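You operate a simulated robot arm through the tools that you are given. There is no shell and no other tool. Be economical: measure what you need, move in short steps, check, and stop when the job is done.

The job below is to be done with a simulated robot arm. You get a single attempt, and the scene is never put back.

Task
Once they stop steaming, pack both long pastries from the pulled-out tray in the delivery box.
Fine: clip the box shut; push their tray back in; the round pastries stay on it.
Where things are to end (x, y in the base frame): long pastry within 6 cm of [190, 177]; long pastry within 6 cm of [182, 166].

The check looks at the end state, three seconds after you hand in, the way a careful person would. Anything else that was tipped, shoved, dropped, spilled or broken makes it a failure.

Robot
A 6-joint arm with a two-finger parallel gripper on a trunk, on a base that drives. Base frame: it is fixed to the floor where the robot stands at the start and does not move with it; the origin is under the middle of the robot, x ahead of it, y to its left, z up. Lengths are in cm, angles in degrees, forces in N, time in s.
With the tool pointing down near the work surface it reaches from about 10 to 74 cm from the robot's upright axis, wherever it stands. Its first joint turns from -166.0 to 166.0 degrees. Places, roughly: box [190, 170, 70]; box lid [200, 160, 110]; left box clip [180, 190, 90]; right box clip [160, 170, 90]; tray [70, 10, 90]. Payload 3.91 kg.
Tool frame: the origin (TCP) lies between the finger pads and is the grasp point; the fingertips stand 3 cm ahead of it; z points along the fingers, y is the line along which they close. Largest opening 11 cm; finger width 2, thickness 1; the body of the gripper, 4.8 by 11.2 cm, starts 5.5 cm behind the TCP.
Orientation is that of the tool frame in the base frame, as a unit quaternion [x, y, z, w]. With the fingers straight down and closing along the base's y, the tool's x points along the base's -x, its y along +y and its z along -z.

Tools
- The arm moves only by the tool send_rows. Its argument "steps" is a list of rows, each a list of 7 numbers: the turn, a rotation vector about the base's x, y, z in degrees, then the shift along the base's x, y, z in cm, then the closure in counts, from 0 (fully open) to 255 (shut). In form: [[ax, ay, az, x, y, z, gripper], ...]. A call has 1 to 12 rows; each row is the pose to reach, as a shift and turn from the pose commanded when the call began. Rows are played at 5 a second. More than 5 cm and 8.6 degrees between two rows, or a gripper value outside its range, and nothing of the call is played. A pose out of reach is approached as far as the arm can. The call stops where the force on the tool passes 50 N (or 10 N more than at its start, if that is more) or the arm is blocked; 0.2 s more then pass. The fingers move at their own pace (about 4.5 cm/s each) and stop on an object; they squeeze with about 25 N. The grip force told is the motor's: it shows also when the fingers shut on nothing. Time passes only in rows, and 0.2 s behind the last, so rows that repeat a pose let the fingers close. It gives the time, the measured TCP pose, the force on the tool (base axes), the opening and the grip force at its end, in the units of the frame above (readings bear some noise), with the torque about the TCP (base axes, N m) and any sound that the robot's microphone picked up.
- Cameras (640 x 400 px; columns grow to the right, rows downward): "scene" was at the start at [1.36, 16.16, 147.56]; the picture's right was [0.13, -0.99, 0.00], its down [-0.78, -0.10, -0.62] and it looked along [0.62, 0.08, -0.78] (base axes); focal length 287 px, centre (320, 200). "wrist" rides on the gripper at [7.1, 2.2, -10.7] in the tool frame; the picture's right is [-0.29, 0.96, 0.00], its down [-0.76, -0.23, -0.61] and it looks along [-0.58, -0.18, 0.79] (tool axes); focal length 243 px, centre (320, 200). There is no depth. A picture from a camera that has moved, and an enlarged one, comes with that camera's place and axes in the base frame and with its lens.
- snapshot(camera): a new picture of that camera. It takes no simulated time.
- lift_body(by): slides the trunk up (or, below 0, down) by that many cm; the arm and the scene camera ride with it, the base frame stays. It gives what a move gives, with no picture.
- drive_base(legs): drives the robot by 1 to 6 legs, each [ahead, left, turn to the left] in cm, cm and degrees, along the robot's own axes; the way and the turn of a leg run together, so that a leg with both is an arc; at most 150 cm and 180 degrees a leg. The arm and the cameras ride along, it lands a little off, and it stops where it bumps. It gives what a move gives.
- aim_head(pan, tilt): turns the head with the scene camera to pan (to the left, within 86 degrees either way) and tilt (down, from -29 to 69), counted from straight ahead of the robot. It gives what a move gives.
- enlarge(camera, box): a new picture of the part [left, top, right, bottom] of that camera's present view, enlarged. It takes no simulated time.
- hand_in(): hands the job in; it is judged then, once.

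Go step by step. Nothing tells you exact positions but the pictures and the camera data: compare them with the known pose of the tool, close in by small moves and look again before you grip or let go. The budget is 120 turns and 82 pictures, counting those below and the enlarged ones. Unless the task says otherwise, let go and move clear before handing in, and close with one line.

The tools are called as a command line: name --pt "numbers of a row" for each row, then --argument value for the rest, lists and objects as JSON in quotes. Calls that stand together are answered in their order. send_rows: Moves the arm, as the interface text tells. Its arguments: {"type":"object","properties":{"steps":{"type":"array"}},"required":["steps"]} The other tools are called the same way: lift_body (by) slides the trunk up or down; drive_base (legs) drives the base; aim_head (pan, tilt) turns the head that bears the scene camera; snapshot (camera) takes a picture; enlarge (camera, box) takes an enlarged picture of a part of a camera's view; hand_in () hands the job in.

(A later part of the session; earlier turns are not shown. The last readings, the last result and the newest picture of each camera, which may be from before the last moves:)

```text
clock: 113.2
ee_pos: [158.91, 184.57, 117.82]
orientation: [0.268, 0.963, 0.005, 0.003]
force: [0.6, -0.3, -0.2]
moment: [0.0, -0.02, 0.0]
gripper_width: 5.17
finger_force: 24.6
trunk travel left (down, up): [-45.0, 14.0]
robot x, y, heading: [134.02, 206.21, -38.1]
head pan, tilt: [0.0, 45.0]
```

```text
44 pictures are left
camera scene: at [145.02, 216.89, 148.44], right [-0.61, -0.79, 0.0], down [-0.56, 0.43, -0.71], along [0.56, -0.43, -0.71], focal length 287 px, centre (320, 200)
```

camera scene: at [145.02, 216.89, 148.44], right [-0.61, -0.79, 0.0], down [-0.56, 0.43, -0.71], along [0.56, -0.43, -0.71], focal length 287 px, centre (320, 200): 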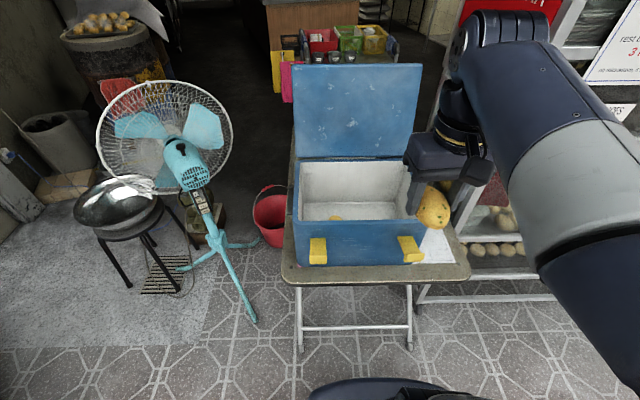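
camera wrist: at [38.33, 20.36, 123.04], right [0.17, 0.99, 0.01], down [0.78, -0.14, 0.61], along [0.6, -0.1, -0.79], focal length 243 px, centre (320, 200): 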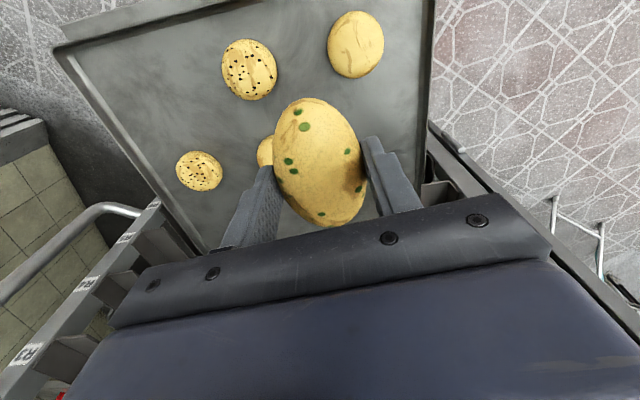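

send_rows --pt "0 0 0 3.3 -2.7 0 255" --pt "0 0 0 6.7 -5.4 0 255" --pt "0 0 0 10 -8 0 255" --pt "0 0 0 13.4 -10.7 0 255" --pt "0 0 0 16.7 -13.4 0 255" --pt "0 0 0 20 -16 0 255" --pt "0 0 0 23.4 -18.6 0 255" --pt "0 0 0 23.4 -18.6 -4 255" --pt "0 0 0 23.4 -18.6 -8 255" --pt "0 0 0 23.4 -18.6 -12 255" --pt "0 0 0 23.4 -18.6 -16 255"

snapshot --camera "wrist"

```text
clock: 115.6
ee_pos: [182.56, 165.96, 101.87]
orientation: [0.269, 0.963, 0.004, 0.004]
force: [-0.6, 0.1, -0.3]
moment: [0.0, 0.01, -0.03]
gripper_width: 5.16
finger_force: 25.1
trunk travel left (down, up): [-45.0, 14.0]
robot x, y, heading: [134.36, 206.3, -37.9]
head pan, tilt: [0.0, 45.0]
```

```text
43 pictures are left
camera wrist: at [177.39, 171.37, 112.76], right [0.74, 0.67, 0.01], down [0.53, -0.59, 0.61], along [0.41, -0.45, -0.79], focal length 243 px, centre (320, 200)
```

wrist: 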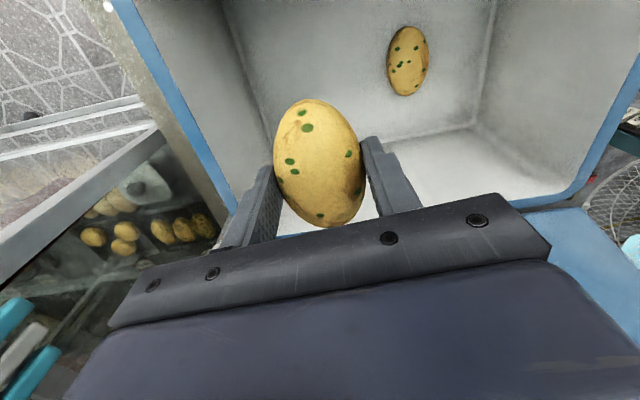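

send_rows --pt "0 0 0 0 0 -4 255" --pt "0 0 0 0 0 -8 255" --pt "0 0 0 0 0 -12 255" --pt "0 0 0 0 0 -16 255" --pt "0 0 0 0 0 -19 255" --pt "0 0 0 0 0 -21.5 255" --pt "0 0 0 0 0 -22.8 255" --pt "0 0 0 0 0 -23.4 255" --pt "0 0 0 0 0 -23.8 255" --pt "0 0 0 0 0 -23.8 255"

snapshot --camera "wrist"

```text
clock: 117.8
ee_pos: [182.35, 165.79, 78.17]
orientation: [0.268, 0.964, 0.004, 0.003]
force: [0.0, 1.1, -0.5]
moment: [-0.03, 0.0, 0.03]
gripper_width: 5.17
finger_force: 25.5
trunk travel left (down, up): [-45.0, 14.0]
robot x, y, heading: [134.23, 206.07, -37.9]
head pan, tilt: [0.0, 45.0]
```

```text
42 pictures are left
camera wrist: at [177.13, 171.26, 88.94], right [0.74, 0.67, 0.01], down [0.53, -0.59, 0.61], along [0.41, -0.45, -0.79], focal length 243 px, centre (320, 200)
```

wrist: 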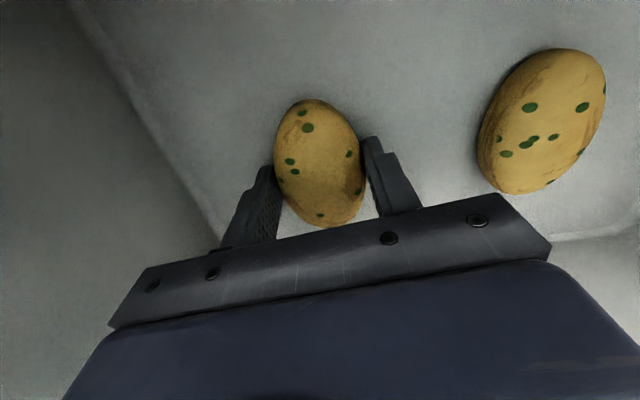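

send_rows --pt "0 0 0 0 0 -0.3 255" --pt "0 0 0 0 0 -0.3 150" --pt "0 0 0 0 0 -0.3 75" --pt "0 0 0 0 0 -0.3 75" --pt "0 0 0 0 0 -0.3 75" --pt "0 0 0 0 0 3 75" --pt "0 0 0 0 0 7 75" --pt "0 0 0 0 0 12 75" --pt "0 0 0 0 0 17 75" --pt "0 0 0 0 0 22 75" --pt "0 0 0 0 0 27 75" --pt "0 0 0 0 0 31 75"

snapshot --camera "wrist"

```text
clock: 120.4
ee_pos: [182.28, 165.73, 109.26]
orientation: [0.269, 0.963, 0.004, 0.003]
force: [0.0, 0.5, 0.0]
moment: [0.04, -0.04, 0.01]
gripper_width: 7.76
finger_force: 0.1
trunk travel left (down, up): [-45.0, 14.0]
robot x, y, heading: [133.93, 206.52, -37.8]
head pan, tilt: [0.0, 45.0]
```

```text
41 pictures are left
camera wrist: at [177.11, 171.18, 120.06], right [0.74, 0.67, 0.01], down [0.53, -0.59, 0.61], along [0.41, -0.45, -0.79], focal length 243 px, centre (320, 200)
```

wrist: 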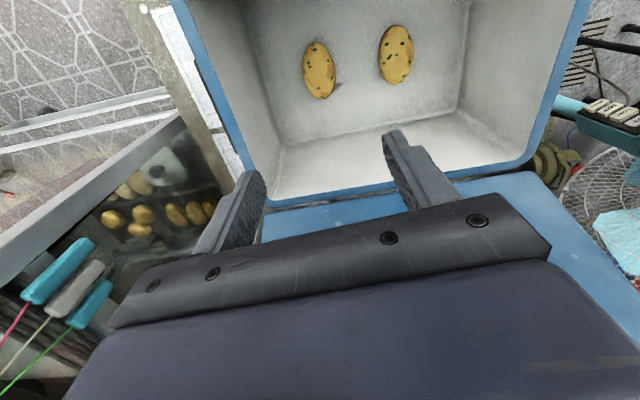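

Both pastries lie side by side in the box. Next is the lid, leaning about 15° back with its top edge near (200.7,159,120). I'll raise the gripper and turn it 90° so that it can straddle the lid's top edge.

send_rows --pt "0 0 7.5 -0.5 0.4 2 40" --pt "0 0 15 -1 0.8 4 0" --pt "0 0 22.5 -1.6 1.2 6 0" --pt "0 0 30 -2.1 1.6 8 0" --pt "0 0 37.5 -2.6 2 10 0" --pt "0 0 45 -3.2 2.4 12 0" --pt "0 0 52.5 -3.7 2.8 14 0" --pt "0 0 60 -4.2 3.2 16 0" --pt "0 0 67.5 -4.8 3.6 18 0" --pt "0 0 75 -5.3 4 19 0" --pt "0 0 82.5 -5.8 4.4 20 0" --pt "0 0 88 -6.4 4.8 21 0"

snapshot --camera "wrist"

snapshot --camera "scene"

```text
clock: 123.0
ee_pos: [174.22, 172.04, 125.09]
orientation: [-0.478, 0.878, 0.001, 0.001]
force: [-0.1, 0.2, 1.0]
moment: [0.01, 0.02, 0.03]
gripper_width: 11.04
finger_force: 0.1
out of reach, approached as far as the arm can: row 7, 8, 9, 10, 11, 12
trunk travel left (down, up): [-45.0, 14.0]
robot x, y, heading: [133.96, 205.96, -37.8]
head pan, tilt: [0.0, 45.0]
```

```text
40 pictures are left
camera wrist: at [168.52, 167.02, 135.97], right [-0.65, 0.76, 0.0], down [0.61, 0.51, 0.61], along [0.46, 0.4, -0.79], focal length 243 px, centre (320, 200)
```

wrist: 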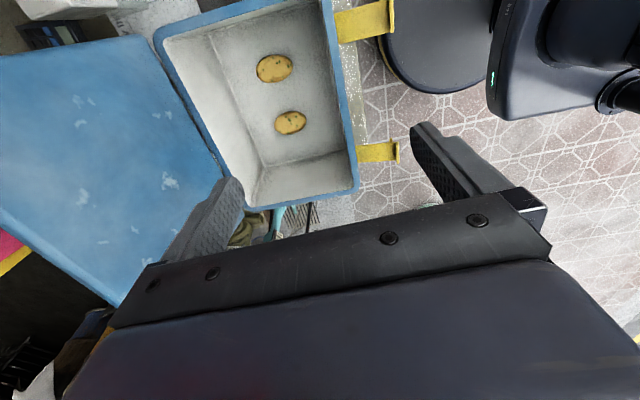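

```text
39 pictures are left
camera scene: at [145.03, 216.88, 148.44], right [-0.61, -0.79, 0.0], down [-0.56, 0.43, -0.71], along [0.56, -0.43, -0.71], focal length 287 px, centre (320, 200)
```

scene: 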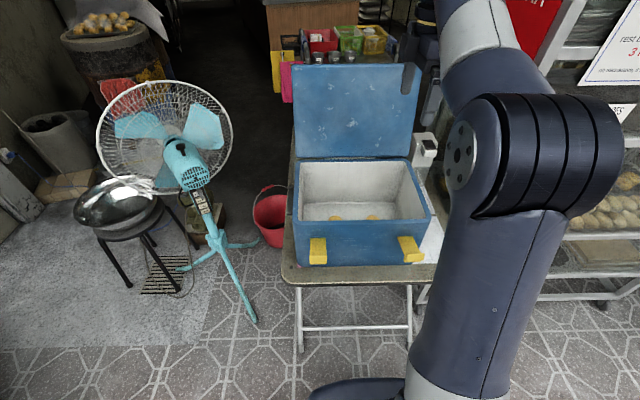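

Arm height-limited here. I'll lift the trunk 14 and roll forward 8 to gain reach over the lid.

lift_body --by 14

drive_base --legs '[[8, 0, 0]]'

snapshot --camera "scene"

```text
clock: 124.7
ee_pos: [174.27, 171.89, 139.24]
orientation: [-0.477, 0.879, 0.001, 0.001]
force: [-0.7, -0.2, -0.2]
moment: [-0.03, 0.05, 0.02]
gripper_width: 11.0
finger_force: 0.1
trunk travel left (down, up): [-59.0, 0.0]
robot x, y, heading: [134.19, 206.0, -37.7]
head pan, tilt: [0.0, 45.0]
```

```text
clock: 125.8
ee_pos: [180.6, 166.98, 139.03]
orientation: [-0.477, 0.879, 0.002, 0.001]
force: [-0.8, -0.5, -0.9]
moment: [0.03, 0.06, -0.02]
gripper_width: 10.98
finger_force: 0.1
trunk travel left (down, up): [-59.0, 0.0]
robot x, y, heading: [140.05, 201.31, -38.0]
head pan, tilt: [0.0, 45.0]
```

```text
38 pictures are left
camera scene: at [151.46, 211.9, 162.44], right [-0.61, -0.79, 0.0], down [-0.56, 0.43, -0.71], along [0.56, -0.43, -0.71], focal length 287 px, centre (320, 200)
```

scene: 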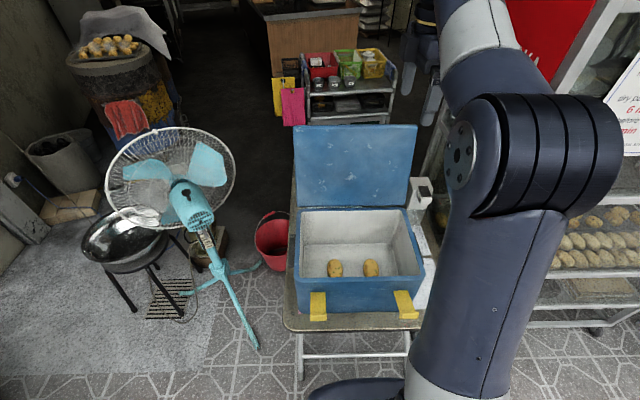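

Lid top edge triangulated at across 65.6, z 119.6. I'll pitch the tool 20° forward and move over the edge, staying above it.

send_rows --pt "-2.4 -3.2 -1 3 -1.2 -1.5 0" --pt "-4.8 -6.4 -2 6 -2.4 -3 0" --pt "-7.2 -9.6 -3 9 -3.8 -4.5 0" --pt "-9.6 -12.8 -4 12 -5.2 -6 0" --pt "-12 -16 -4 15 -6.8 -7.5 0" --pt "-12 -16 -4 17.5 -8.2 -9 0" --pt "-12 -16 -4 19.4 -9.5 -9 0"

snapshot --camera "scene"

snapshot --camera "wrist"

```text
clock: 127.3
ee_pos: [200.04, 157.49, 129.97]
orientation: [-0.439, 0.882, -0.156, 0.072]
force: [0.1, -0.7, 0.0]
moment: [0.01, 0.01, 0.03]
gripper_width: 11.01
finger_force: 0.2
trunk travel left (down, up): [-59.0, 0.0]
robot x, y, heading: [140.5, 201.18, -37.8]
head pan, tilt: [0.0, 45.0]
```

```text
37 pictures are left
camera scene: at [151.43, 211.93, 162.44], right [-0.61, -0.79, 0.0], down [-0.56, 0.43, -0.71], along [0.56, -0.43, -0.71], focal length 287 px, centre (320, 200)
```

scene: 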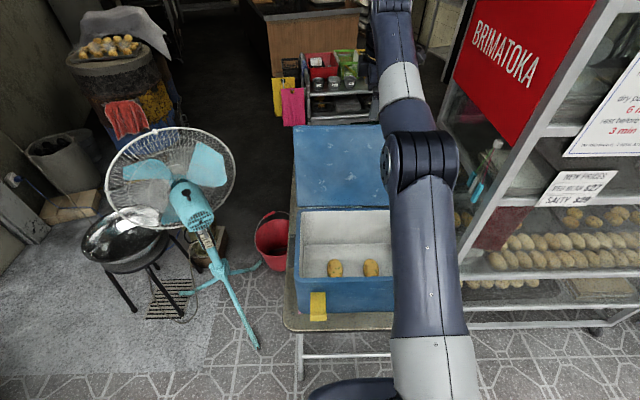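

```text
36 pictures are left
camera wrist: at [191.22, 155.27, 139.4], right [-0.54, 0.77, -0.33], down [0.47, 0.6, 0.64], along [0.7, 0.2, -0.69], focal length 243 px, centre (320, 200)
```

wrist: 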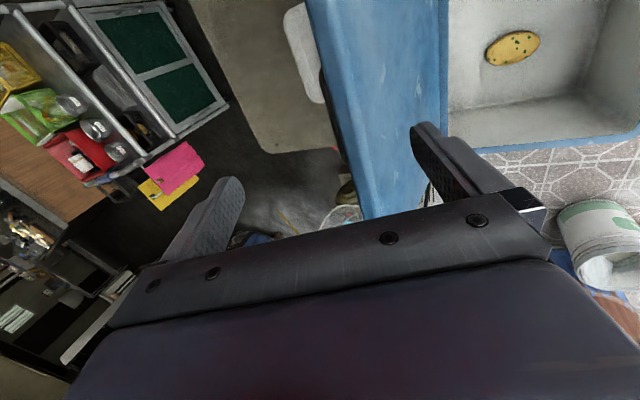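

The lid's top edge lies between the open fingers. I'll lower to straddle it.

send_rows --pt "0 0 0 -0.5 0.4 -4 0" --pt "0 0 0 -0.5 0.4 -8 0" --pt "0 0 0 -0.5 0.4 -11 0" --pt "0 0 0 -0.5 0.4 -13.5 0"

snapshot --camera "wrist"

```text
clock: 128.3
ee_pos: [199.68, 157.83, 116.52]
orientation: [-0.439, 0.882, -0.156, 0.072]
force: [0.4, 0.6, 0.3]
moment: [0.02, 0.0, 0.02]
gripper_width: 11.0
finger_force: 0.0
trunk travel left (down, up): [-59.0, 0.0]
robot x, y, heading: [140.51, 201.38, -37.7]
head pan, tilt: [0.0, 45.0]
```

```text
35 pictures are left
camera wrist: at [190.81, 155.59, 126.05], right [-0.54, 0.77, -0.33], down [0.47, 0.6, 0.64], along [0.69, 0.2, -0.69], focal length 243 px, centre (320, 200)
```

wrist: 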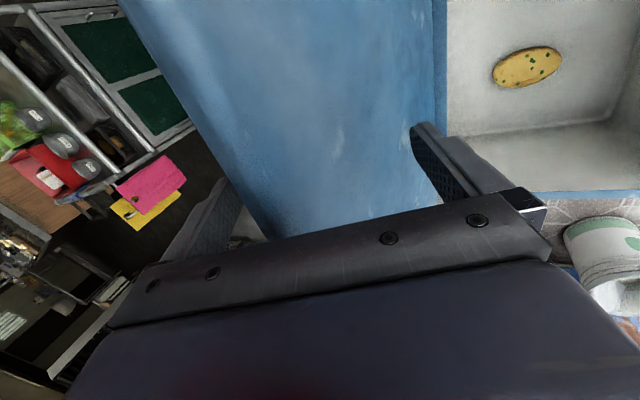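

send_rows --pt "0 0 0 -2.4 1.8 0.2 0" --pt "0 0 0 -4.8 3.6 0.4 0" --pt "0 0 0 -7.2 5.4 0.4 0" --pt "0 0 0 -9.4 7 0.2 0" --pt "0 0 0 -11.2 8.4 -0.2 0" --pt "0 0 0 -11.2 8.4 -0.2 0"

snapshot --camera "wrist"

snapshot --camera "scene"

```text
clock: 129.8
ee_pos: [188.2, 166.18, 116.54]
orientation: [-0.439, 0.882, -0.156, 0.073]
force: [-1.3, 0.1, 4.1]
moment: [-0.15, -0.2, 0.01]
gripper_width: 11.02
finger_force: 0.1
trunk travel left (down, up): [-59.0, 0.0]
robot x, y, heading: [140.6, 201.09, -38.1]
head pan, tilt: [0.0, 45.0]
```

```text
34 pictures are left
camera wrist: at [179.36, 163.96, 126.04], right [-0.54, 0.77, -0.33], down [0.47, 0.6, 0.64], along [0.7, 0.2, -0.69], focal length 243 px, centre (320, 200)
```

wrist: 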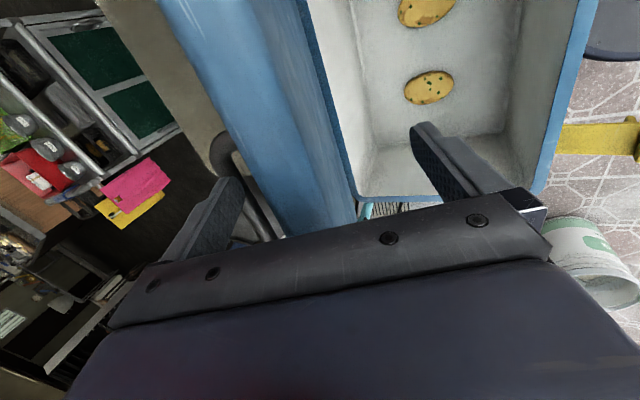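

```text
33 pictures are left
camera scene: at [151.31, 212.01, 162.45], right [-0.61, -0.79, 0.0], down [-0.56, 0.43, -0.71], along [0.56, -0.43, -0.71], focal length 287 px, centre (320, 200)
```

scene: 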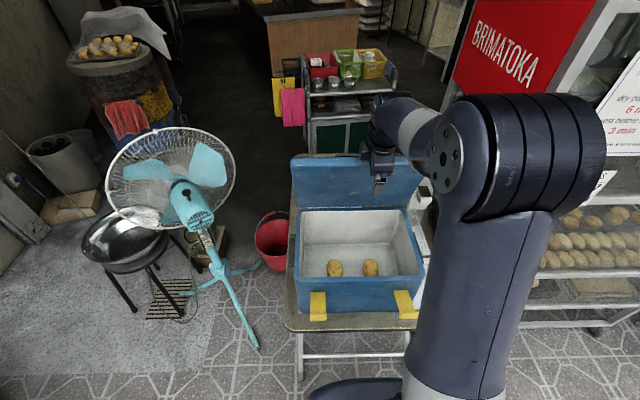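

Lid is near vertical and hooked by the far finger. I'll close the fingers to grip it as it aligns with the tool.

send_rows --pt "0 0 0 0 0 0 60" --pt "0 0 0 0 0 0 120" --pt "0 0 0 0 0 0 180" --pt "0 0 0 0 0 0 230" --pt "0 0 0 0 0 0 255" --pt "0 0 0 0 0 0 255" --pt "0 0 0 0 0 0 255"

snapshot --camera "wrist"

enlarge --camera "scene" --box '[270, 80, 460, 340]'

```text
clock: 131.3
ee_pos: [187.98, 166.39, 116.61]
orientation: [-0.439, 0.882, -0.156, 0.074]
force: [-6.7, 3.6, 23.3]
moment: [-0.13, -0.69, 0.4]
gripper_width: 2.99
finger_force: 24.9
trunk travel left (down, up): [-59.0, 0.0]
robot x, y, heading: [140.56, 201.44, -37.7]
head pan, tilt: [0.0, 45.0]
```

```text
32 pictures are left
camera wrist: at [179.19, 164.08, 126.08], right [-0.54, 0.77, -0.33], down [0.47, 0.6, 0.64], along [0.7, 0.2, -0.69], focal length 243 px, centre (320, 200)
```

wrist: 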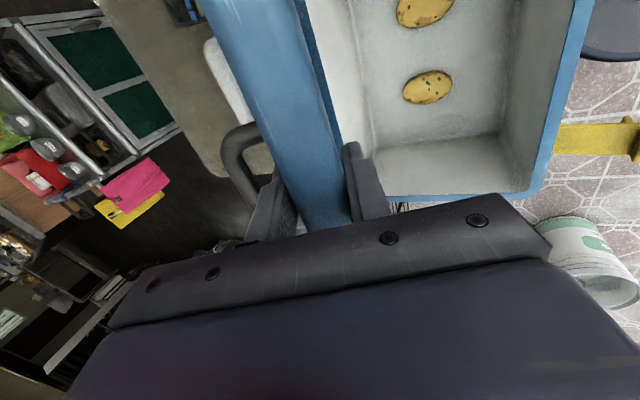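

```text
1.54 times, centred on (365, 210) of scene
camera zoom: at [151.07, 212.17, 162.44], right [-0.61, -0.79, 0.0], down [-0.56, 0.43, -0.71], along [0.56, -0.43, -0.71], focal length 442 px, centre (251, 185)
```

zoom: 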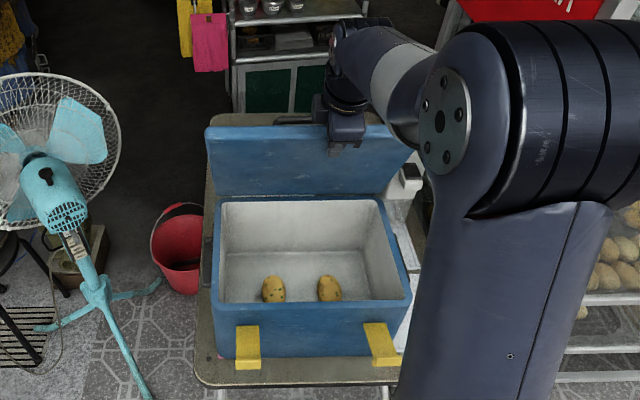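

Gripped at 3 cm. I'll swing the lid about its hinge in small arcs, watching the force.

send_rows --pt "-2.4 -3.2 0 -1.15 0.86 -0.62 255" --pt "-4.8 -6.4 0 -2.34 1.75 -1.36 255" --pt "-7.2 -9.6 0 -3.44 2.58 -2.2 255" --pt "-9.6 -12.8 0 -4.5 3.38 -3.11 255" --pt "-9.6 -12.8 0 -4.5 3.38 -3.11 255"

```text
clock: 132.6
ee_pos: [183.58, 169.99, 113.44]
orientation: [-0.423, 0.852, -0.278, 0.135]
force: [-8.5, 1.3, 13.9]
moment: [-0.46, -0.75, 0.06]
gripper_width: 2.98
finger_force: 25.0
trunk travel left (down, up): [-59.0, 0.0]
robot x, y, heading: [140.59, 201.43, -37.9]
head pan, tilt: [0.0, 45.0]
```

send_rows --pt "-4.8 -6.4 0 -1.95 1.46 -2.11 255" --pt "-9.6 -12.8 0 -3.64 2.73 -4.54 255" --pt "-14.4 -19.2 0 -5.05 3.79 -7.24 255" --pt "-19.2 -25.6 0 -6.14 4.61 -10.15 255" --pt "-19.2 -25.6 0 -6.14 4.61 -10.15 255"

snapshot --camera "scene"

```text
clock: 133.8
ee_pos: [180.84, 170.77, 110.45]
orientation: [-0.401, 0.832, -0.354, 0.147]
force: [1.8, 6.3, 6.5]
moment: [-0.26, -1.33, 0.53]
gripper_width: 3.05
finger_force: 24.8
out of reach, approached as far as the arm can: row 2, 3, 4, 5
trunk travel left (down, up): [-59.0, 0.0]
robot x, y, heading: [140.14, 201.03, -37.8]
head pan, tilt: [0.0, 45.0]
```

```text
30 pictures are left
camera scene: at [151.33, 212.11, 162.44], right [-0.61, -0.79, 0.0], down [-0.56, 0.43, -0.71], along [0.56, -0.43, -0.71], focal length 287 px, centre (320, 200)
```

scene: 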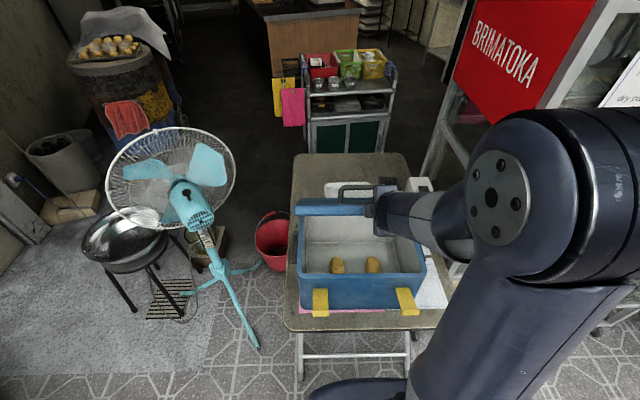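

The lid is at about 46° but the arm is now too folded to continue. I'll loosen the grip so the lid rests on the lower finger, and check that it does.

send_rows --pt "0 0 0 0 0 0 150" --pt "0 0 0 0 0 0 93" --pt "0 0 0 0 0 0 93" --pt "0 0 0 0 0 0 93"

enlarge --camera "scene" --box '[270, 150, 460, 340]'

snapshot --camera "wrist"

```text
clock: 134.8
ee_pos: [180.8, 170.57, 110.42]
orientation: [-0.402, 0.832, -0.354, 0.147]
force: [-2.0, -0.6, -1.1]
moment: [0.01, 0.03, -0.07]
gripper_width: 6.91
finger_force: 0.2
trunk travel left (down, up): [-59.0, 0.0]
robot x, y, heading: [140.61, 201.12, -38.0]
head pan, tilt: [0.0, 45.0]
```

```text
2.11 times, centred on (365, 245) of scene
camera zoom: at [151.33, 211.97, 162.45], right [-0.61, -0.79, 0.0], down [-0.56, 0.43, -0.71], along [0.56, -0.43, -0.71], focal length 605 px, centre (225, 105)
```

zoom: 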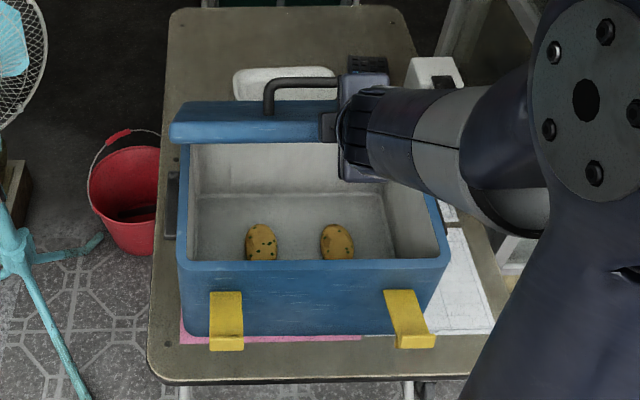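

```text
28 pictures are left
camera wrist: at [169.41, 171.0, 116.84], right [-0.36, 0.63, -0.69], down [0.29, 0.77, 0.56], along [0.89, 0.0, -0.46], focal length 243 px, centre (320, 200)
```

wrist: 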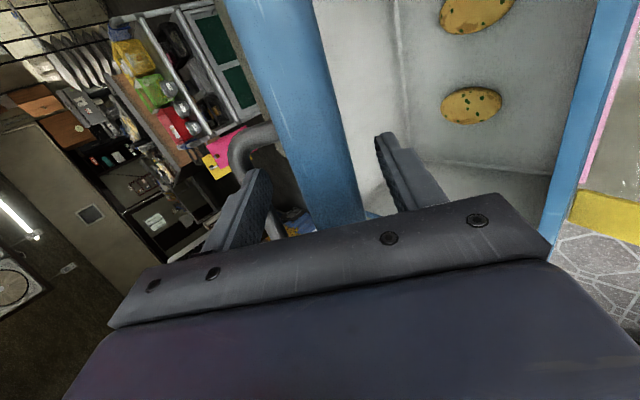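

The lid stays put by hinge friction and isn't resting on the fingers. I'll open fully, back the base slightly, and withdraw along the lid plane.

send_rows --pt "0 0 0 0 0 0 40" --pt "0 0 0 0 0 0 0" --pt "0 0 0 0 0 0 0"

drive_base --legs '[[-4, 0, 0]]'

send_rows --pt "0 0 0 0 0 3 0" --pt "0 0 0 0 0 6 0" --pt "0 0 0 0 0 6 0"

```text
clock: 135.6
ee_pos: [180.9, 170.62, 110.49]
orientation: [-0.401, 0.832, -0.353, 0.147]
force: [-0.5, 0.7, 0.3]
moment: [-0.03, -0.06, 0.0]
gripper_width: 10.95
finger_force: 0.1
trunk travel left (down, up): [-59.0, 0.0]
robot x, y, heading: [140.31, 201.51, -37.7]
head pan, tilt: [0.0, 45.0]
```

```text
clock: 136.4
ee_pos: [177.71, 173.05, 110.55]
orientation: [-0.402, 0.832, -0.354, 0.147]
force: [-1.1, 1.4, -1.1]
moment: [0.04, 0.07, 0.03]
gripper_width: 11.03
finger_force: 0.1
trunk travel left (down, up): [-59.0, 0.0]
robot x, y, heading: [136.91, 203.96, -38.0]
head pan, tilt: [0.0, 45.0]
```

```text
clock: 137.2
ee_pos: [177.84, 172.99, 116.49]
orientation: [-0.401, 0.832, -0.353, 0.147]
force: [0.3, 0.4, 0.6]
moment: [0.03, 0.01, 0.0]
gripper_width: 11.0
finger_force: 0.1
trunk travel left (down, up): [-59.0, 0.0]
robot x, y, heading: [137.33, 203.67, -37.9]
head pan, tilt: [0.0, 45.0]
```

drive_base --legs '[[-6, 0, 0]]'

send_rows --pt "4.5 6 0 0.9 1.2 2 100" --pt "9 12 0 1.8 2.4 4 200" --pt "13.5 18 0 2.7 3.6 6 255" --pt "18 24 0 3.6 4.8 7 255" --pt "22.5 30 0 4.5 6 8 255" --pt "27 36 0 5.4 7.2 9 255" --pt "27 36 0 5.4 7.2 9 255"

snapshot --camera "scene"

```text
clock: 138.2
ee_pos: [172.92, 176.76, 116.48]
orientation: [-0.401, 0.832, -0.355, 0.147]
force: [0.2, 0.0, 0.2]
moment: [0.0, -0.04, 0.02]
gripper_width: 11.0
finger_force: 0.0
trunk travel left (down, up): [-59.0, 0.0]
robot x, y, heading: [132.46, 207.36, -37.9]
head pan, tilt: [0.0, 45.0]
```

```text
clock: 139.8
ee_pos: [178.54, 183.93, 125.46]
orientation: [-0.446, 0.894, -0.011, -0.027]
force: [0.3, -0.3, -0.3]
moment: [-0.02, 0.03, -0.02]
gripper_width: 0.0
finger_force: 25.2
trunk travel left (down, up): [-59.0, 0.0]
robot x, y, heading: [132.44, 207.21, -37.8]
head pan, tilt: [0.0, 45.0]
```

```text
27 pictures are left
camera scene: at [143.5, 218.09, 162.44], right [-0.61, -0.79, 0.0], down [-0.56, 0.43, -0.71], along [0.56, -0.43, -0.71], focal length 287 px, centre (320, 200)
```

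scene: 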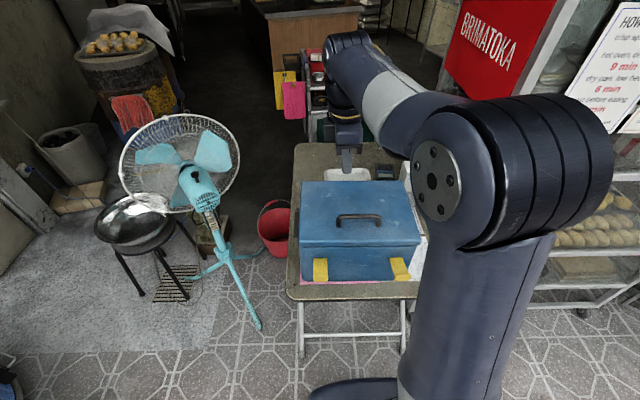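

The lid has come down by itself. I'll look closely at it and at the clips.

enlarge --camera "scene" --box '[280, 160, 440, 310]'

snapshot --camera "wrist"

```text
2.67 times, centred on (360, 235) of scene
camera zoom: at [143.5, 218.09, 162.44], right [-0.61, -0.79, 0.0], down [-0.56, 0.43, -0.71], along [0.56, -0.43, -0.71], focal length 766 px, centre (213, 107)
```

zoom: 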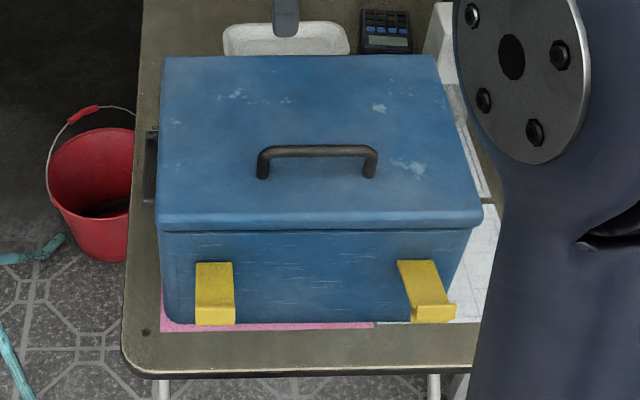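

```text
25 pictures are left
camera wrist: at [172.86, 180.03, 136.7], right [-0.59, 0.81, -0.02], down [0.66, 0.5, 0.56], along [0.46, 0.32, -0.83], focal length 243 px, centre (320, 200)
```

wrist: 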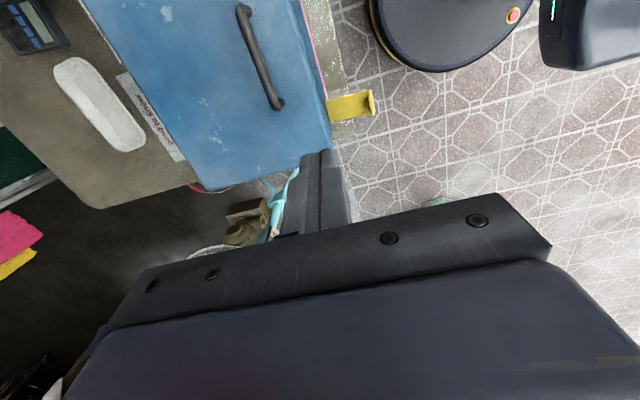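

The lid is closed, with the handle up. Both clip straps stick straight out from the face (hinges at z≈87, a≈33; left at long≈260, right≈236.5), so I'll push them up from beneath. I'll back off, lower the trunk and pitch the tool horizontal.

drive_base --legs '[[-18, 0, 0]]'

lift_body --by -14

send_rows --pt "-4.8 -6.4 0 0 0 -1 255" --pt "-9.6 -12.8 0 0 0 -2 255" --pt "-14.4 -19.2 0 0 0 -4 255" --pt "-19.2 -25.6 0 0 0 -6 255" --pt "-24 -32 0 0 0 -8 255" --pt "-28.8 -38.4 0 0 0 -10 255" --pt "-33.6 -44.8 0 0 0 -12 255" --pt "-38.4 -51.2 0 0 0 -14 255" --pt "-43.2 -57.6 0 0 0 -16 255" --pt "-48 -64 0 0 0 -18 255" --pt "-52.8 -70.4 0 0 0 -20 255"

snapshot --camera "wrist"

```text
clock: 141.3
ee_pos: [164.05, 195.21, 125.48]
orientation: [-0.447, 0.894, -0.013, -0.027]
force: [0.0, -0.3, 0.2]
moment: [0.0, 0.03, 0.01]
gripper_width: 0.0
finger_force: 24.8
trunk travel left (down, up): [-59.0, 0.0]
robot x, y, heading: [118.09, 218.63, -37.8]
head pan, tilt: [0.0, 45.0]
```

```text
clock: 143.0
ee_pos: [164.19, 195.25, 111.49]
orientation: [-0.447, 0.894, -0.013, -0.027]
force: [-0.2, 1.1, -0.5]
moment: [-0.02, -0.03, -0.03]
gripper_width: 0.0
finger_force: 25.2
trunk travel left (down, up): [-45.0, 14.0]
robot x, y, heading: [118.24, 218.88, -37.6]
head pan, tilt: [0.0, 45.0]
```

```text
clock: 145.4
ee_pos: [164.15, 195.3, 91.58]
orientation: [-0.303, 0.653, -0.63, 0.293]
force: [-0.8, -0.3, 0.0]
moment: [0.02, 0.02, -0.02]
gripper_width: 0.0
finger_force: 25.1
out of reach, approached as far as the arm can: row 7
trunk travel left (down, up): [-45.0, 14.0]
robot x, y, heading: [118.33, 218.66, -37.8]
head pan, tilt: [0.0, 45.0]
```

```text
24 pictures are left
camera wrist: at [151.26, 196.78, 89.76], right [0.16, 0.24, -0.96], down [0.03, 0.97, 0.25], along [0.99, -0.07, 0.15], focal length 243 px, centre (320, 200)
```

wrist: 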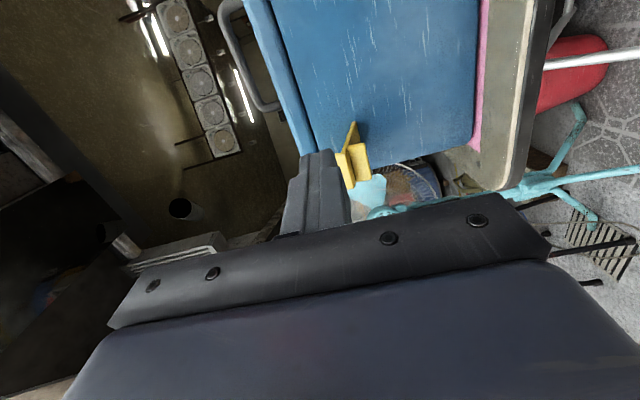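

enlarge --camera "wrist" --box '[280, 90, 420, 230]'

```text
2.86 times, centred on (350, 160) of wrist
camera zoom: at [151.26, 196.78, 89.76], right [0.16, 0.24, -0.96], down [0.03, 0.97, 0.25], along [0.99, -0.07, 0.15], focal length 693 px, centre (234, 314)
```

zoom: 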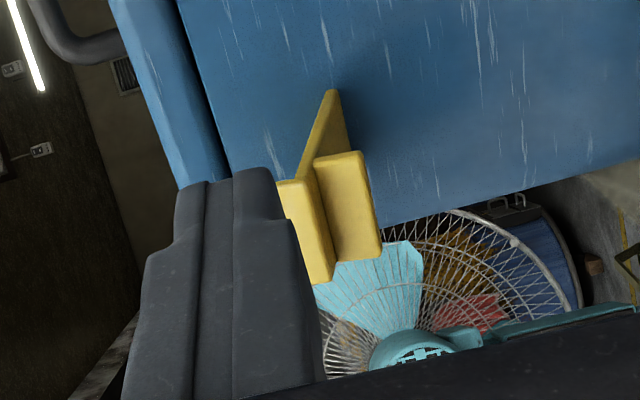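

The strap's hook lip points up, so swinging it up hooks it over the lid. I'll go below the left strap and slide forward under it.

send_rows --pt "0 0 0 1 1.3 -2.5 255" --pt "0 0 0 2 2.6 -5 255" --pt "0 0 0 3 4 -7.3 255" --pt "0 0 0 6.2 1.6 -7.3 255" --pt "0 0 0 9.4 -0.8 -7.3 255" --pt "0 0 0 12.4 -3 -7.3 255" --pt "0 0 0 12.4 -3 -7.3 255"

snapshot --camera "wrist"

```text
clock: 147.0
ee_pos: [176.57, 192.17, 84.12]
orientation: [-0.302, 0.653, -0.631, 0.291]
force: [1.2, -0.1, 0.0]
moment: [-0.01, 0.01, 0.02]
gripper_width: 0.0
finger_force: 25.1
trunk travel left (down, up): [-45.0, 14.0]
robot x, y, heading: [117.81, 218.43, -37.7]
head pan, tilt: [0.0, 45.0]
```

```text
22 pictures are left
camera wrist: at [163.7, 193.65, 82.41], right [0.16, 0.24, -0.96], down [0.03, 0.97, 0.25], along [0.99, -0.07, 0.15], focal length 243 px, centre (320, 200)
```

wrist: 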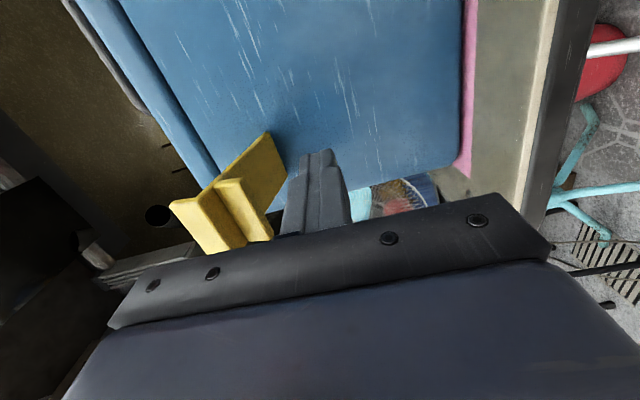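

Finger is under the strap. I'll swing it up along an arc.

send_rows --pt "0 0 0 0 0 2 255" --pt "0 0 0 0 0 4 255" --pt "0 0 0 0.1 -0.1 5.5 255" --pt "0 0 0 0.24 -0.18 7 255" --pt "0 0 0 0.8 -0.6 9 255" --pt "0 0 0 1.6 -1.2 10.3 255" --pt "0 0 0 2.4 -1.8 10.6 255"

snapshot --camera "wrist"

```text
clock: 148.6
ee_pos: [178.88, 190.36, 94.9]
orientation: [-0.303, 0.653, -0.63, 0.291]
force: [-1.2, 1.7, -1.7]
moment: [-0.01, 0.04, 0.04]
gripper_width: 0.0
finger_force: 24.5
trunk travel left (down, up): [-45.0, 14.0]
robot x, y, heading: [118.18, 218.74, -37.8]
head pan, tilt: [0.0, 45.0]
```

```text
21 pictures are left
camera wrist: at [166.05, 191.88, 93.19], right [0.16, 0.24, -0.96], down [0.03, 0.97, 0.25], along [0.99, -0.07, 0.15], focal length 243 px, centre (320, 200)
```

wrist: 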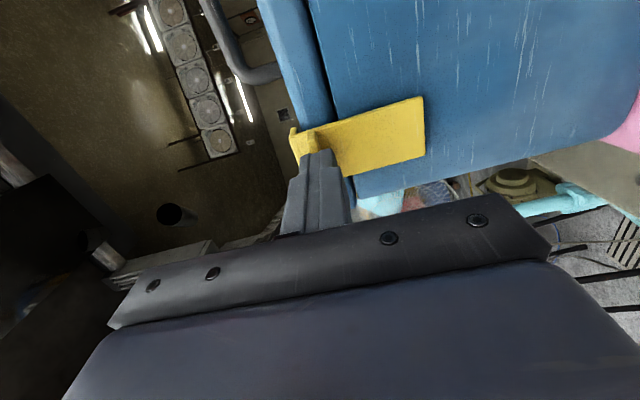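

Strap is almost upright against the lid. Pressing it home.

send_rows --pt "0 0 0 0.4 -0.3 0 255" --pt "0 0 0 0.8 -0.6 0 255" --pt "0 0 0 1.2 -0.9 0 255" --pt "0 0 0 1.6 -1.2 0 255" --pt "0 0 0 1.6 -1.2 0 255"

enlarge --camera "wrist" --box '[250, 60, 450, 230]'

```text
clock: 149.8
ee_pos: [180.37, 189.31, 94.8]
orientation: [-0.303, 0.652, -0.63, 0.292]
force: [-2.7, 3.5, 2.1]
moment: [-0.03, -0.07, -0.03]
gripper_width: 0.03
finger_force: 24.8
trunk travel left (down, up): [-45.0, 14.0]
robot x, y, heading: [118.31, 218.72, -38.0]
head pan, tilt: [0.0, 45.0]
```

```text
2.35 times, centred on (350, 145) of wrist
camera zoom: at [167.58, 190.67, 93.15], right [0.16, 0.24, -0.96], down [0.03, 0.97, 0.25], along [0.99, -0.07, 0.15], focal length 571 px, centre (249, 329)
```

zoom: 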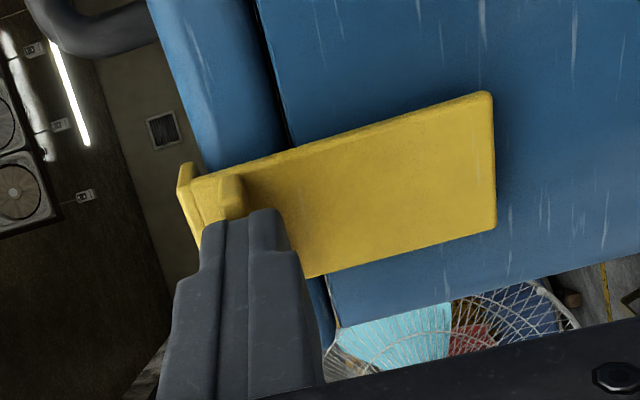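

send_rows --pt "0 0 0 0.3 -0.2 0 255" --pt "0 0 0 0.6 -0.4 0 255" --pt "0 0 0 0.9 -0.65 0 255" --pt "0 0 0 1.2 -0.9 0 255" --pt "0 0 0 1.2 -0.9 0 255"

enlarge --camera "wrist" --box '[250, 60, 450, 230]'

```text
clock: 151.0
ee_pos: [181.7, 188.41, 94.91]
orientation: [-0.302, 0.653, -0.631, 0.292]
force: [-1.8, 4.5, 2.1]
moment: [0.0, -0.01, 0.04]
gripper_width: 0.01
finger_force: 24.8
trunk travel left (down, up): [-45.0, 14.0]
robot x, y, heading: [118.78, 218.88, -37.7]
head pan, tilt: [0.0, 45.0]
```

```text
2.35 times, centred on (350, 145) of wrist
camera zoom: at [168.8, 189.83, 93.09], right [0.16, 0.24, -0.96], down [0.03, 0.97, 0.25], along [0.99, -0.07, 0.15], focal length 571 px, centre (249, 329)
```

zoom: 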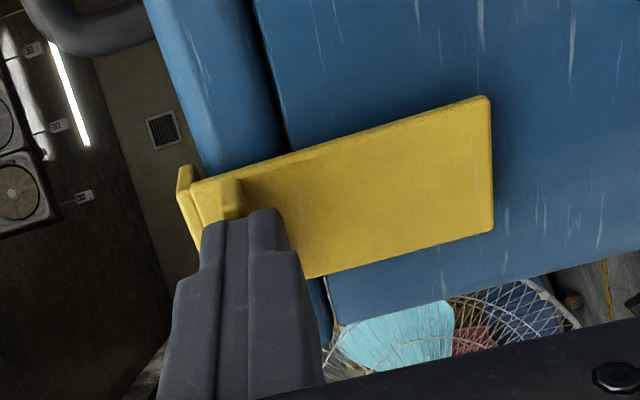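

aim_head --pan 0 --tilt 40

enlarge --camera "scene" --box '[260, 100, 460, 260]'

```text
clock: 151.7
ee_pos: [181.64, 188.31, 94.95]
orientation: [-0.302, 0.653, -0.631, 0.291]
force: [-2.6, 4.2, 0.7]
moment: [-0.03, 0.0, 0.01]
gripper_width: 0.0
finger_force: 24.9
trunk travel left (down, up): [-45.0, 14.0]
robot x, y, heading: [118.44, 218.45, -37.5]
head pan, tilt: [0.0, 40.0]
```

```text
2.50 times, centred on (360, 180) of scene
camera zoom: at [129.33, 229.07, 149.17], right [-0.61, -0.79, 0.0], down [-0.51, 0.39, -0.77], along [0.61, -0.47, -0.64], focal length 718 px, centre (220, 250)
```

zoom: 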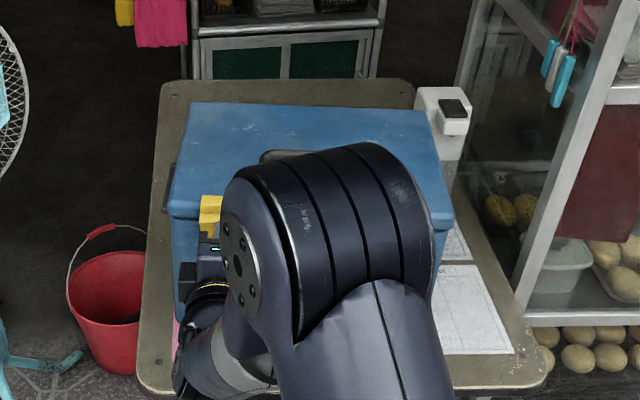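

The box itself began sliding under the light push (about 1.5 cm), so the strap is against the lid. I'll withdraw and see whether it stays.

send_rows --pt "0 0 0 -2.4 1.8 0 255" --pt "0 0 0 -5.6 4.2 0 255" --pt "0 0 0 -8.8 6.6 0 255" --pt "0 0 0 -12 9 0 255"

snapshot --camera "wrist"

```text
clock: 152.7
ee_pos: [169.47, 197.29, 94.85]
orientation: [-0.303, 0.653, -0.63, 0.292]
force: [0.2, -0.5, 0.4]
moment: [0.02, 0.01, 0.01]
gripper_width: 0.0
finger_force: 24.7
trunk travel left (down, up): [-45.0, 14.0]
robot x, y, heading: [117.93, 218.4, -37.7]
head pan, tilt: [0.0, 40.0]
```

```text
17 pictures are left
camera wrist: at [156.67, 198.73, 93.06], right [0.16, 0.24, -0.96], down [0.03, 0.97, 0.25], along [0.99, -0.07, 0.15], focal length 243 px, centre (320, 200)
```

wrist: 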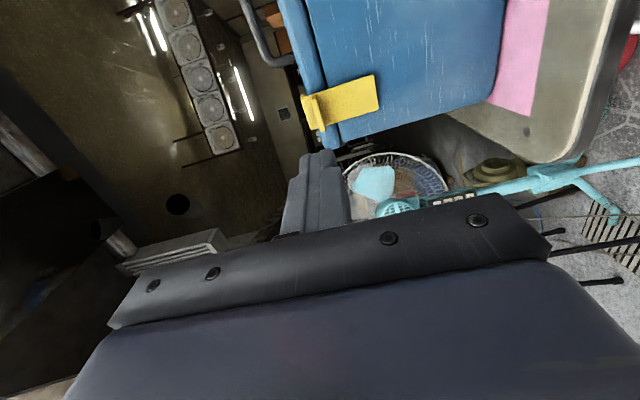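

The left clip stays up, hooked on the lid. Moving to beneath the right one.

send_rows --pt "0 0 0 -1 0.7 -4 255" --pt "0 0 0 -2 1.4 -8 255" --pt "0 0 0 -3 1 -10.7 255" --pt "0 0 0 -5.6 -2.8 -10.7 255" --pt "0 0 0 -8.3 -6.5 -10.7 255" --pt "0 0 0 -11 -10.3 -10.7 255" --pt "0 0 0 -13.6 -14 -10.7 255" --pt "0 0 0 -16 -17 -10.7 255"

snapshot --camera "wrist"

```text
clock: 154.4
ee_pos: [160.85, 191.39, 84.05]
orientation: [-0.301, 0.654, -0.631, 0.289]
force: [-0.6, -0.4, -0.1]
moment: [-0.04, 0.01, 0.0]
gripper_width: 0.0
finger_force: 25.1
out of reach, approached as far as the arm can: row 6, 7, 8
trunk travel left (down, up): [-45.0, 14.0]
robot x, y, heading: [118.01, 218.54, -37.5]
head pan, tilt: [0.0, 40.0]
```

```text
16 pictures are left
camera wrist: at [147.86, 192.93, 82.35], right [0.16, 0.24, -0.96], down [0.04, 0.97, 0.25], along [0.99, -0.08, 0.15], focal length 243 px, centre (320, 200)
```

wrist: 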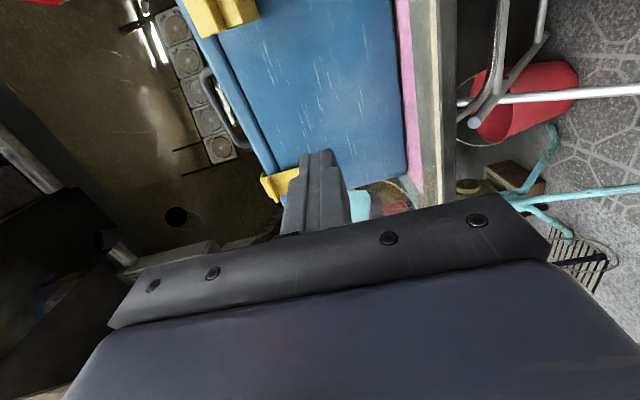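

drive_base --legs '[[0, -13, 0]]'

snapshot --camera "wrist"

```text
clock: 155.7
ee_pos: [152.59, 180.81, 84.12]
orientation: [-0.3, 0.654, -0.632, 0.288]
force: [0.2, -0.1, 0.3]
moment: [-0.01, 0.0, 0.01]
gripper_width: 0.0
finger_force: 25.5
trunk travel left (down, up): [-45.0, 14.0]
robot x, y, heading: [110.27, 208.13, -37.8]
head pan, tilt: [0.0, 40.0]
```

```text
15 pictures are left
camera wrist: at [139.77, 182.48, 82.35], right [0.16, 0.24, -0.96], down [0.04, 0.97, 0.25], along [0.99, -0.08, 0.15], focal length 243 px, centre (320, 200)
```

wrist: 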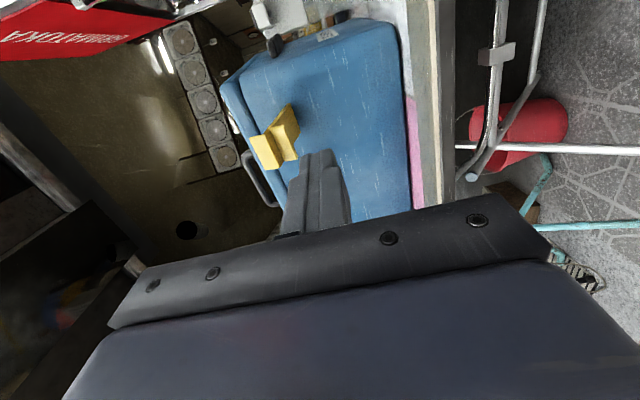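

send_rows --pt "0 0 0 3.4 -1.3 0 255" --pt "0 0 0 6.4 -3.6 0 255" --pt "0 0 0 9.2 -5.7 0 255" --pt "0 0 0 11.7 -7.5 0 255" --pt "0 0 0 11.7 -7.5 0 255"

snapshot --camera "wrist"

```text
clock: 156.9
ee_pos: [164.87, 174.16, 83.89]
orientation: [-0.298, 0.655, -0.633, 0.286]
force: [0.2, 0.3, 0.8]
moment: [0.01, -0.01, 0.02]
gripper_width: 0.0
finger_force: 25.0
out of reach, approached as far as the arm can: row 3, 4, 5
trunk travel left (down, up): [-45.0, 14.0]
robot x, y, heading: [110.36, 208.09, -37.7]
head pan, tilt: [0.0, 40.0]
```

```text
14 pictures are left
camera wrist: at [152.13, 175.86, 82.23], right [0.16, 0.24, -0.96], down [0.05, 0.97, 0.25], along [0.98, -0.09, 0.15], focal length 243 px, centre (320, 200)
```

wrist: 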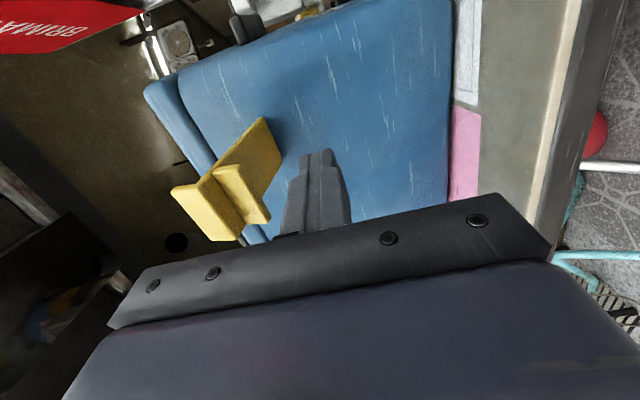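

send_rows --pt "0 0 0 0 0 2 255" --pt "0 0 0 0 0 4 255" --pt "0 0 0 0.1 -0.1 5.5 255" --pt "0 0 0 0.24 -0.18 7 255" --pt "0 0 0 0.8 -0.6 9 255" --pt "0 0 0 1.6 -1.2 10.3 255" --pt "0 0 0 2.6 -2 10.8 255"

snapshot --camera "wrist"

```text
clock: 158.5
ee_pos: [167.63, 172.35, 94.79]
orientation: [-0.301, 0.656, -0.63, 0.288]
force: [-0.7, -0.3, -7.7]
moment: [0.16, 0.1, -0.03]
gripper_width: 0.0
finger_force: 25.1
trunk travel left (down, up): [-45.0, 14.0]
robot x, y, heading: [109.99, 208.45, -37.9]
head pan, tilt: [0.0, 40.0]
```

```text
13 pictures are left
camera wrist: at [154.71, 173.91, 93.04], right [0.16, 0.24, -0.96], down [0.04, 0.97, 0.25], along [0.99, -0.08, 0.15], focal length 243 px, centre (320, 200)
```

wrist: 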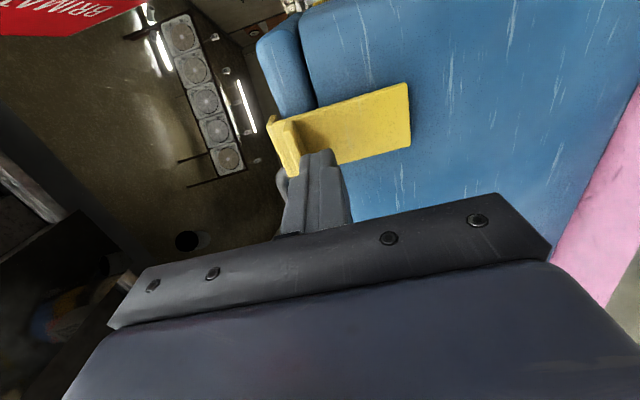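

send_rows --pt "0 0 0 0 0 -0.5 255" --pt "0 0 0 0.4 -0.3 -0.6 255" --pt "0 0 0 0.8 -0.6 -0.6 255" --pt "0 0 0 1.1 -0.8 -0.6 255" --pt "0 0 0 1.1 -0.8 -0.6 255"

enlarge --camera "wrist" --box '[230, 40, 430, 210]'

```text
clock: 159.7
ee_pos: [168.79, 171.59, 94.23]
orientation: [-0.301, 0.653, -0.631, 0.289]
force: [-1.9, -0.6, -6.4]
moment: [0.16, 0.07, -0.04]
gripper_width: 0.0
finger_force: 24.9
trunk travel left (down, up): [-45.0, 14.0]
robot x, y, heading: [109.76, 208.21, -37.6]
head pan, tilt: [0.0, 40.0]
```

```text
2.35 times, centred on (330, 125) of wrist
camera zoom: at [155.88, 173.14, 92.46], right [0.16, 0.24, -0.96], down [0.04, 0.97, 0.25], along [0.99, -0.08, 0.15], focal length 571 px, centre (296, 376)
```

zoom: 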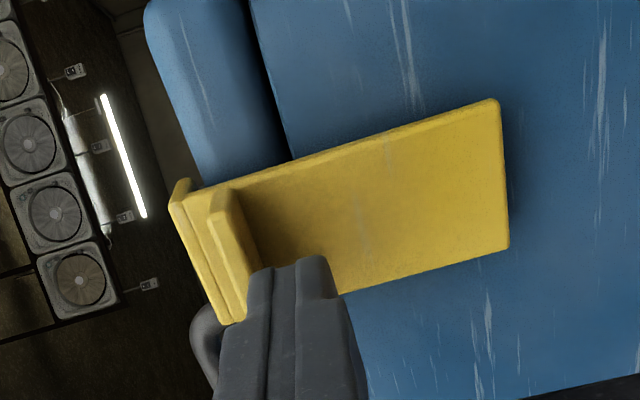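

send_rows --pt "0 0 0 0.3 -0.2 -0.4 255" --pt "0 0 0 0.6 -0.45 -0.4 255" --pt "0 0 0 0.9 -0.7 -0.4 255" --pt "0 0 0 0.9 -0.7 -0.4 255"

enlarge --camera "wrist" --box '[230, 40, 430, 210]'

```text
clock: 160.7
ee_pos: [169.65, 170.88, 93.82]
orientation: [-0.301, 0.654, -0.631, 0.289]
force: [-1.8, -0.7, -5.9]
moment: [0.17, 0.06, -0.02]
gripper_width: 0.03
finger_force: 24.7
trunk travel left (down, up): [-45.0, 14.0]
robot x, y, heading: [110.14, 208.31, -37.9]
head pan, tilt: [0.0, 40.0]
```

```text
2.35 times, centred on (330, 125) of wrist
camera zoom: at [156.78, 172.44, 92.1], right [0.16, 0.24, -0.96], down [0.04, 0.97, 0.25], along [0.99, -0.08, 0.15], focal length 571 px, centre (296, 376)
```

zoom: 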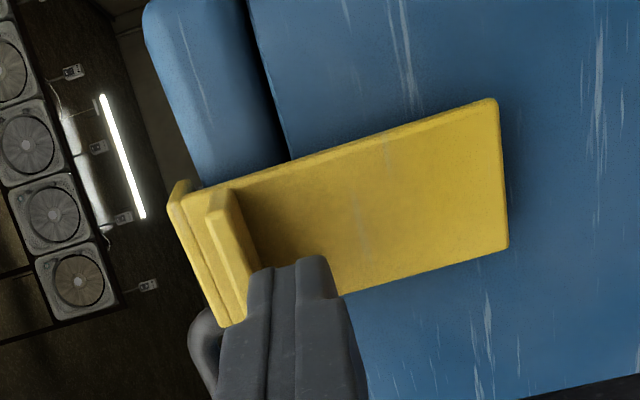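

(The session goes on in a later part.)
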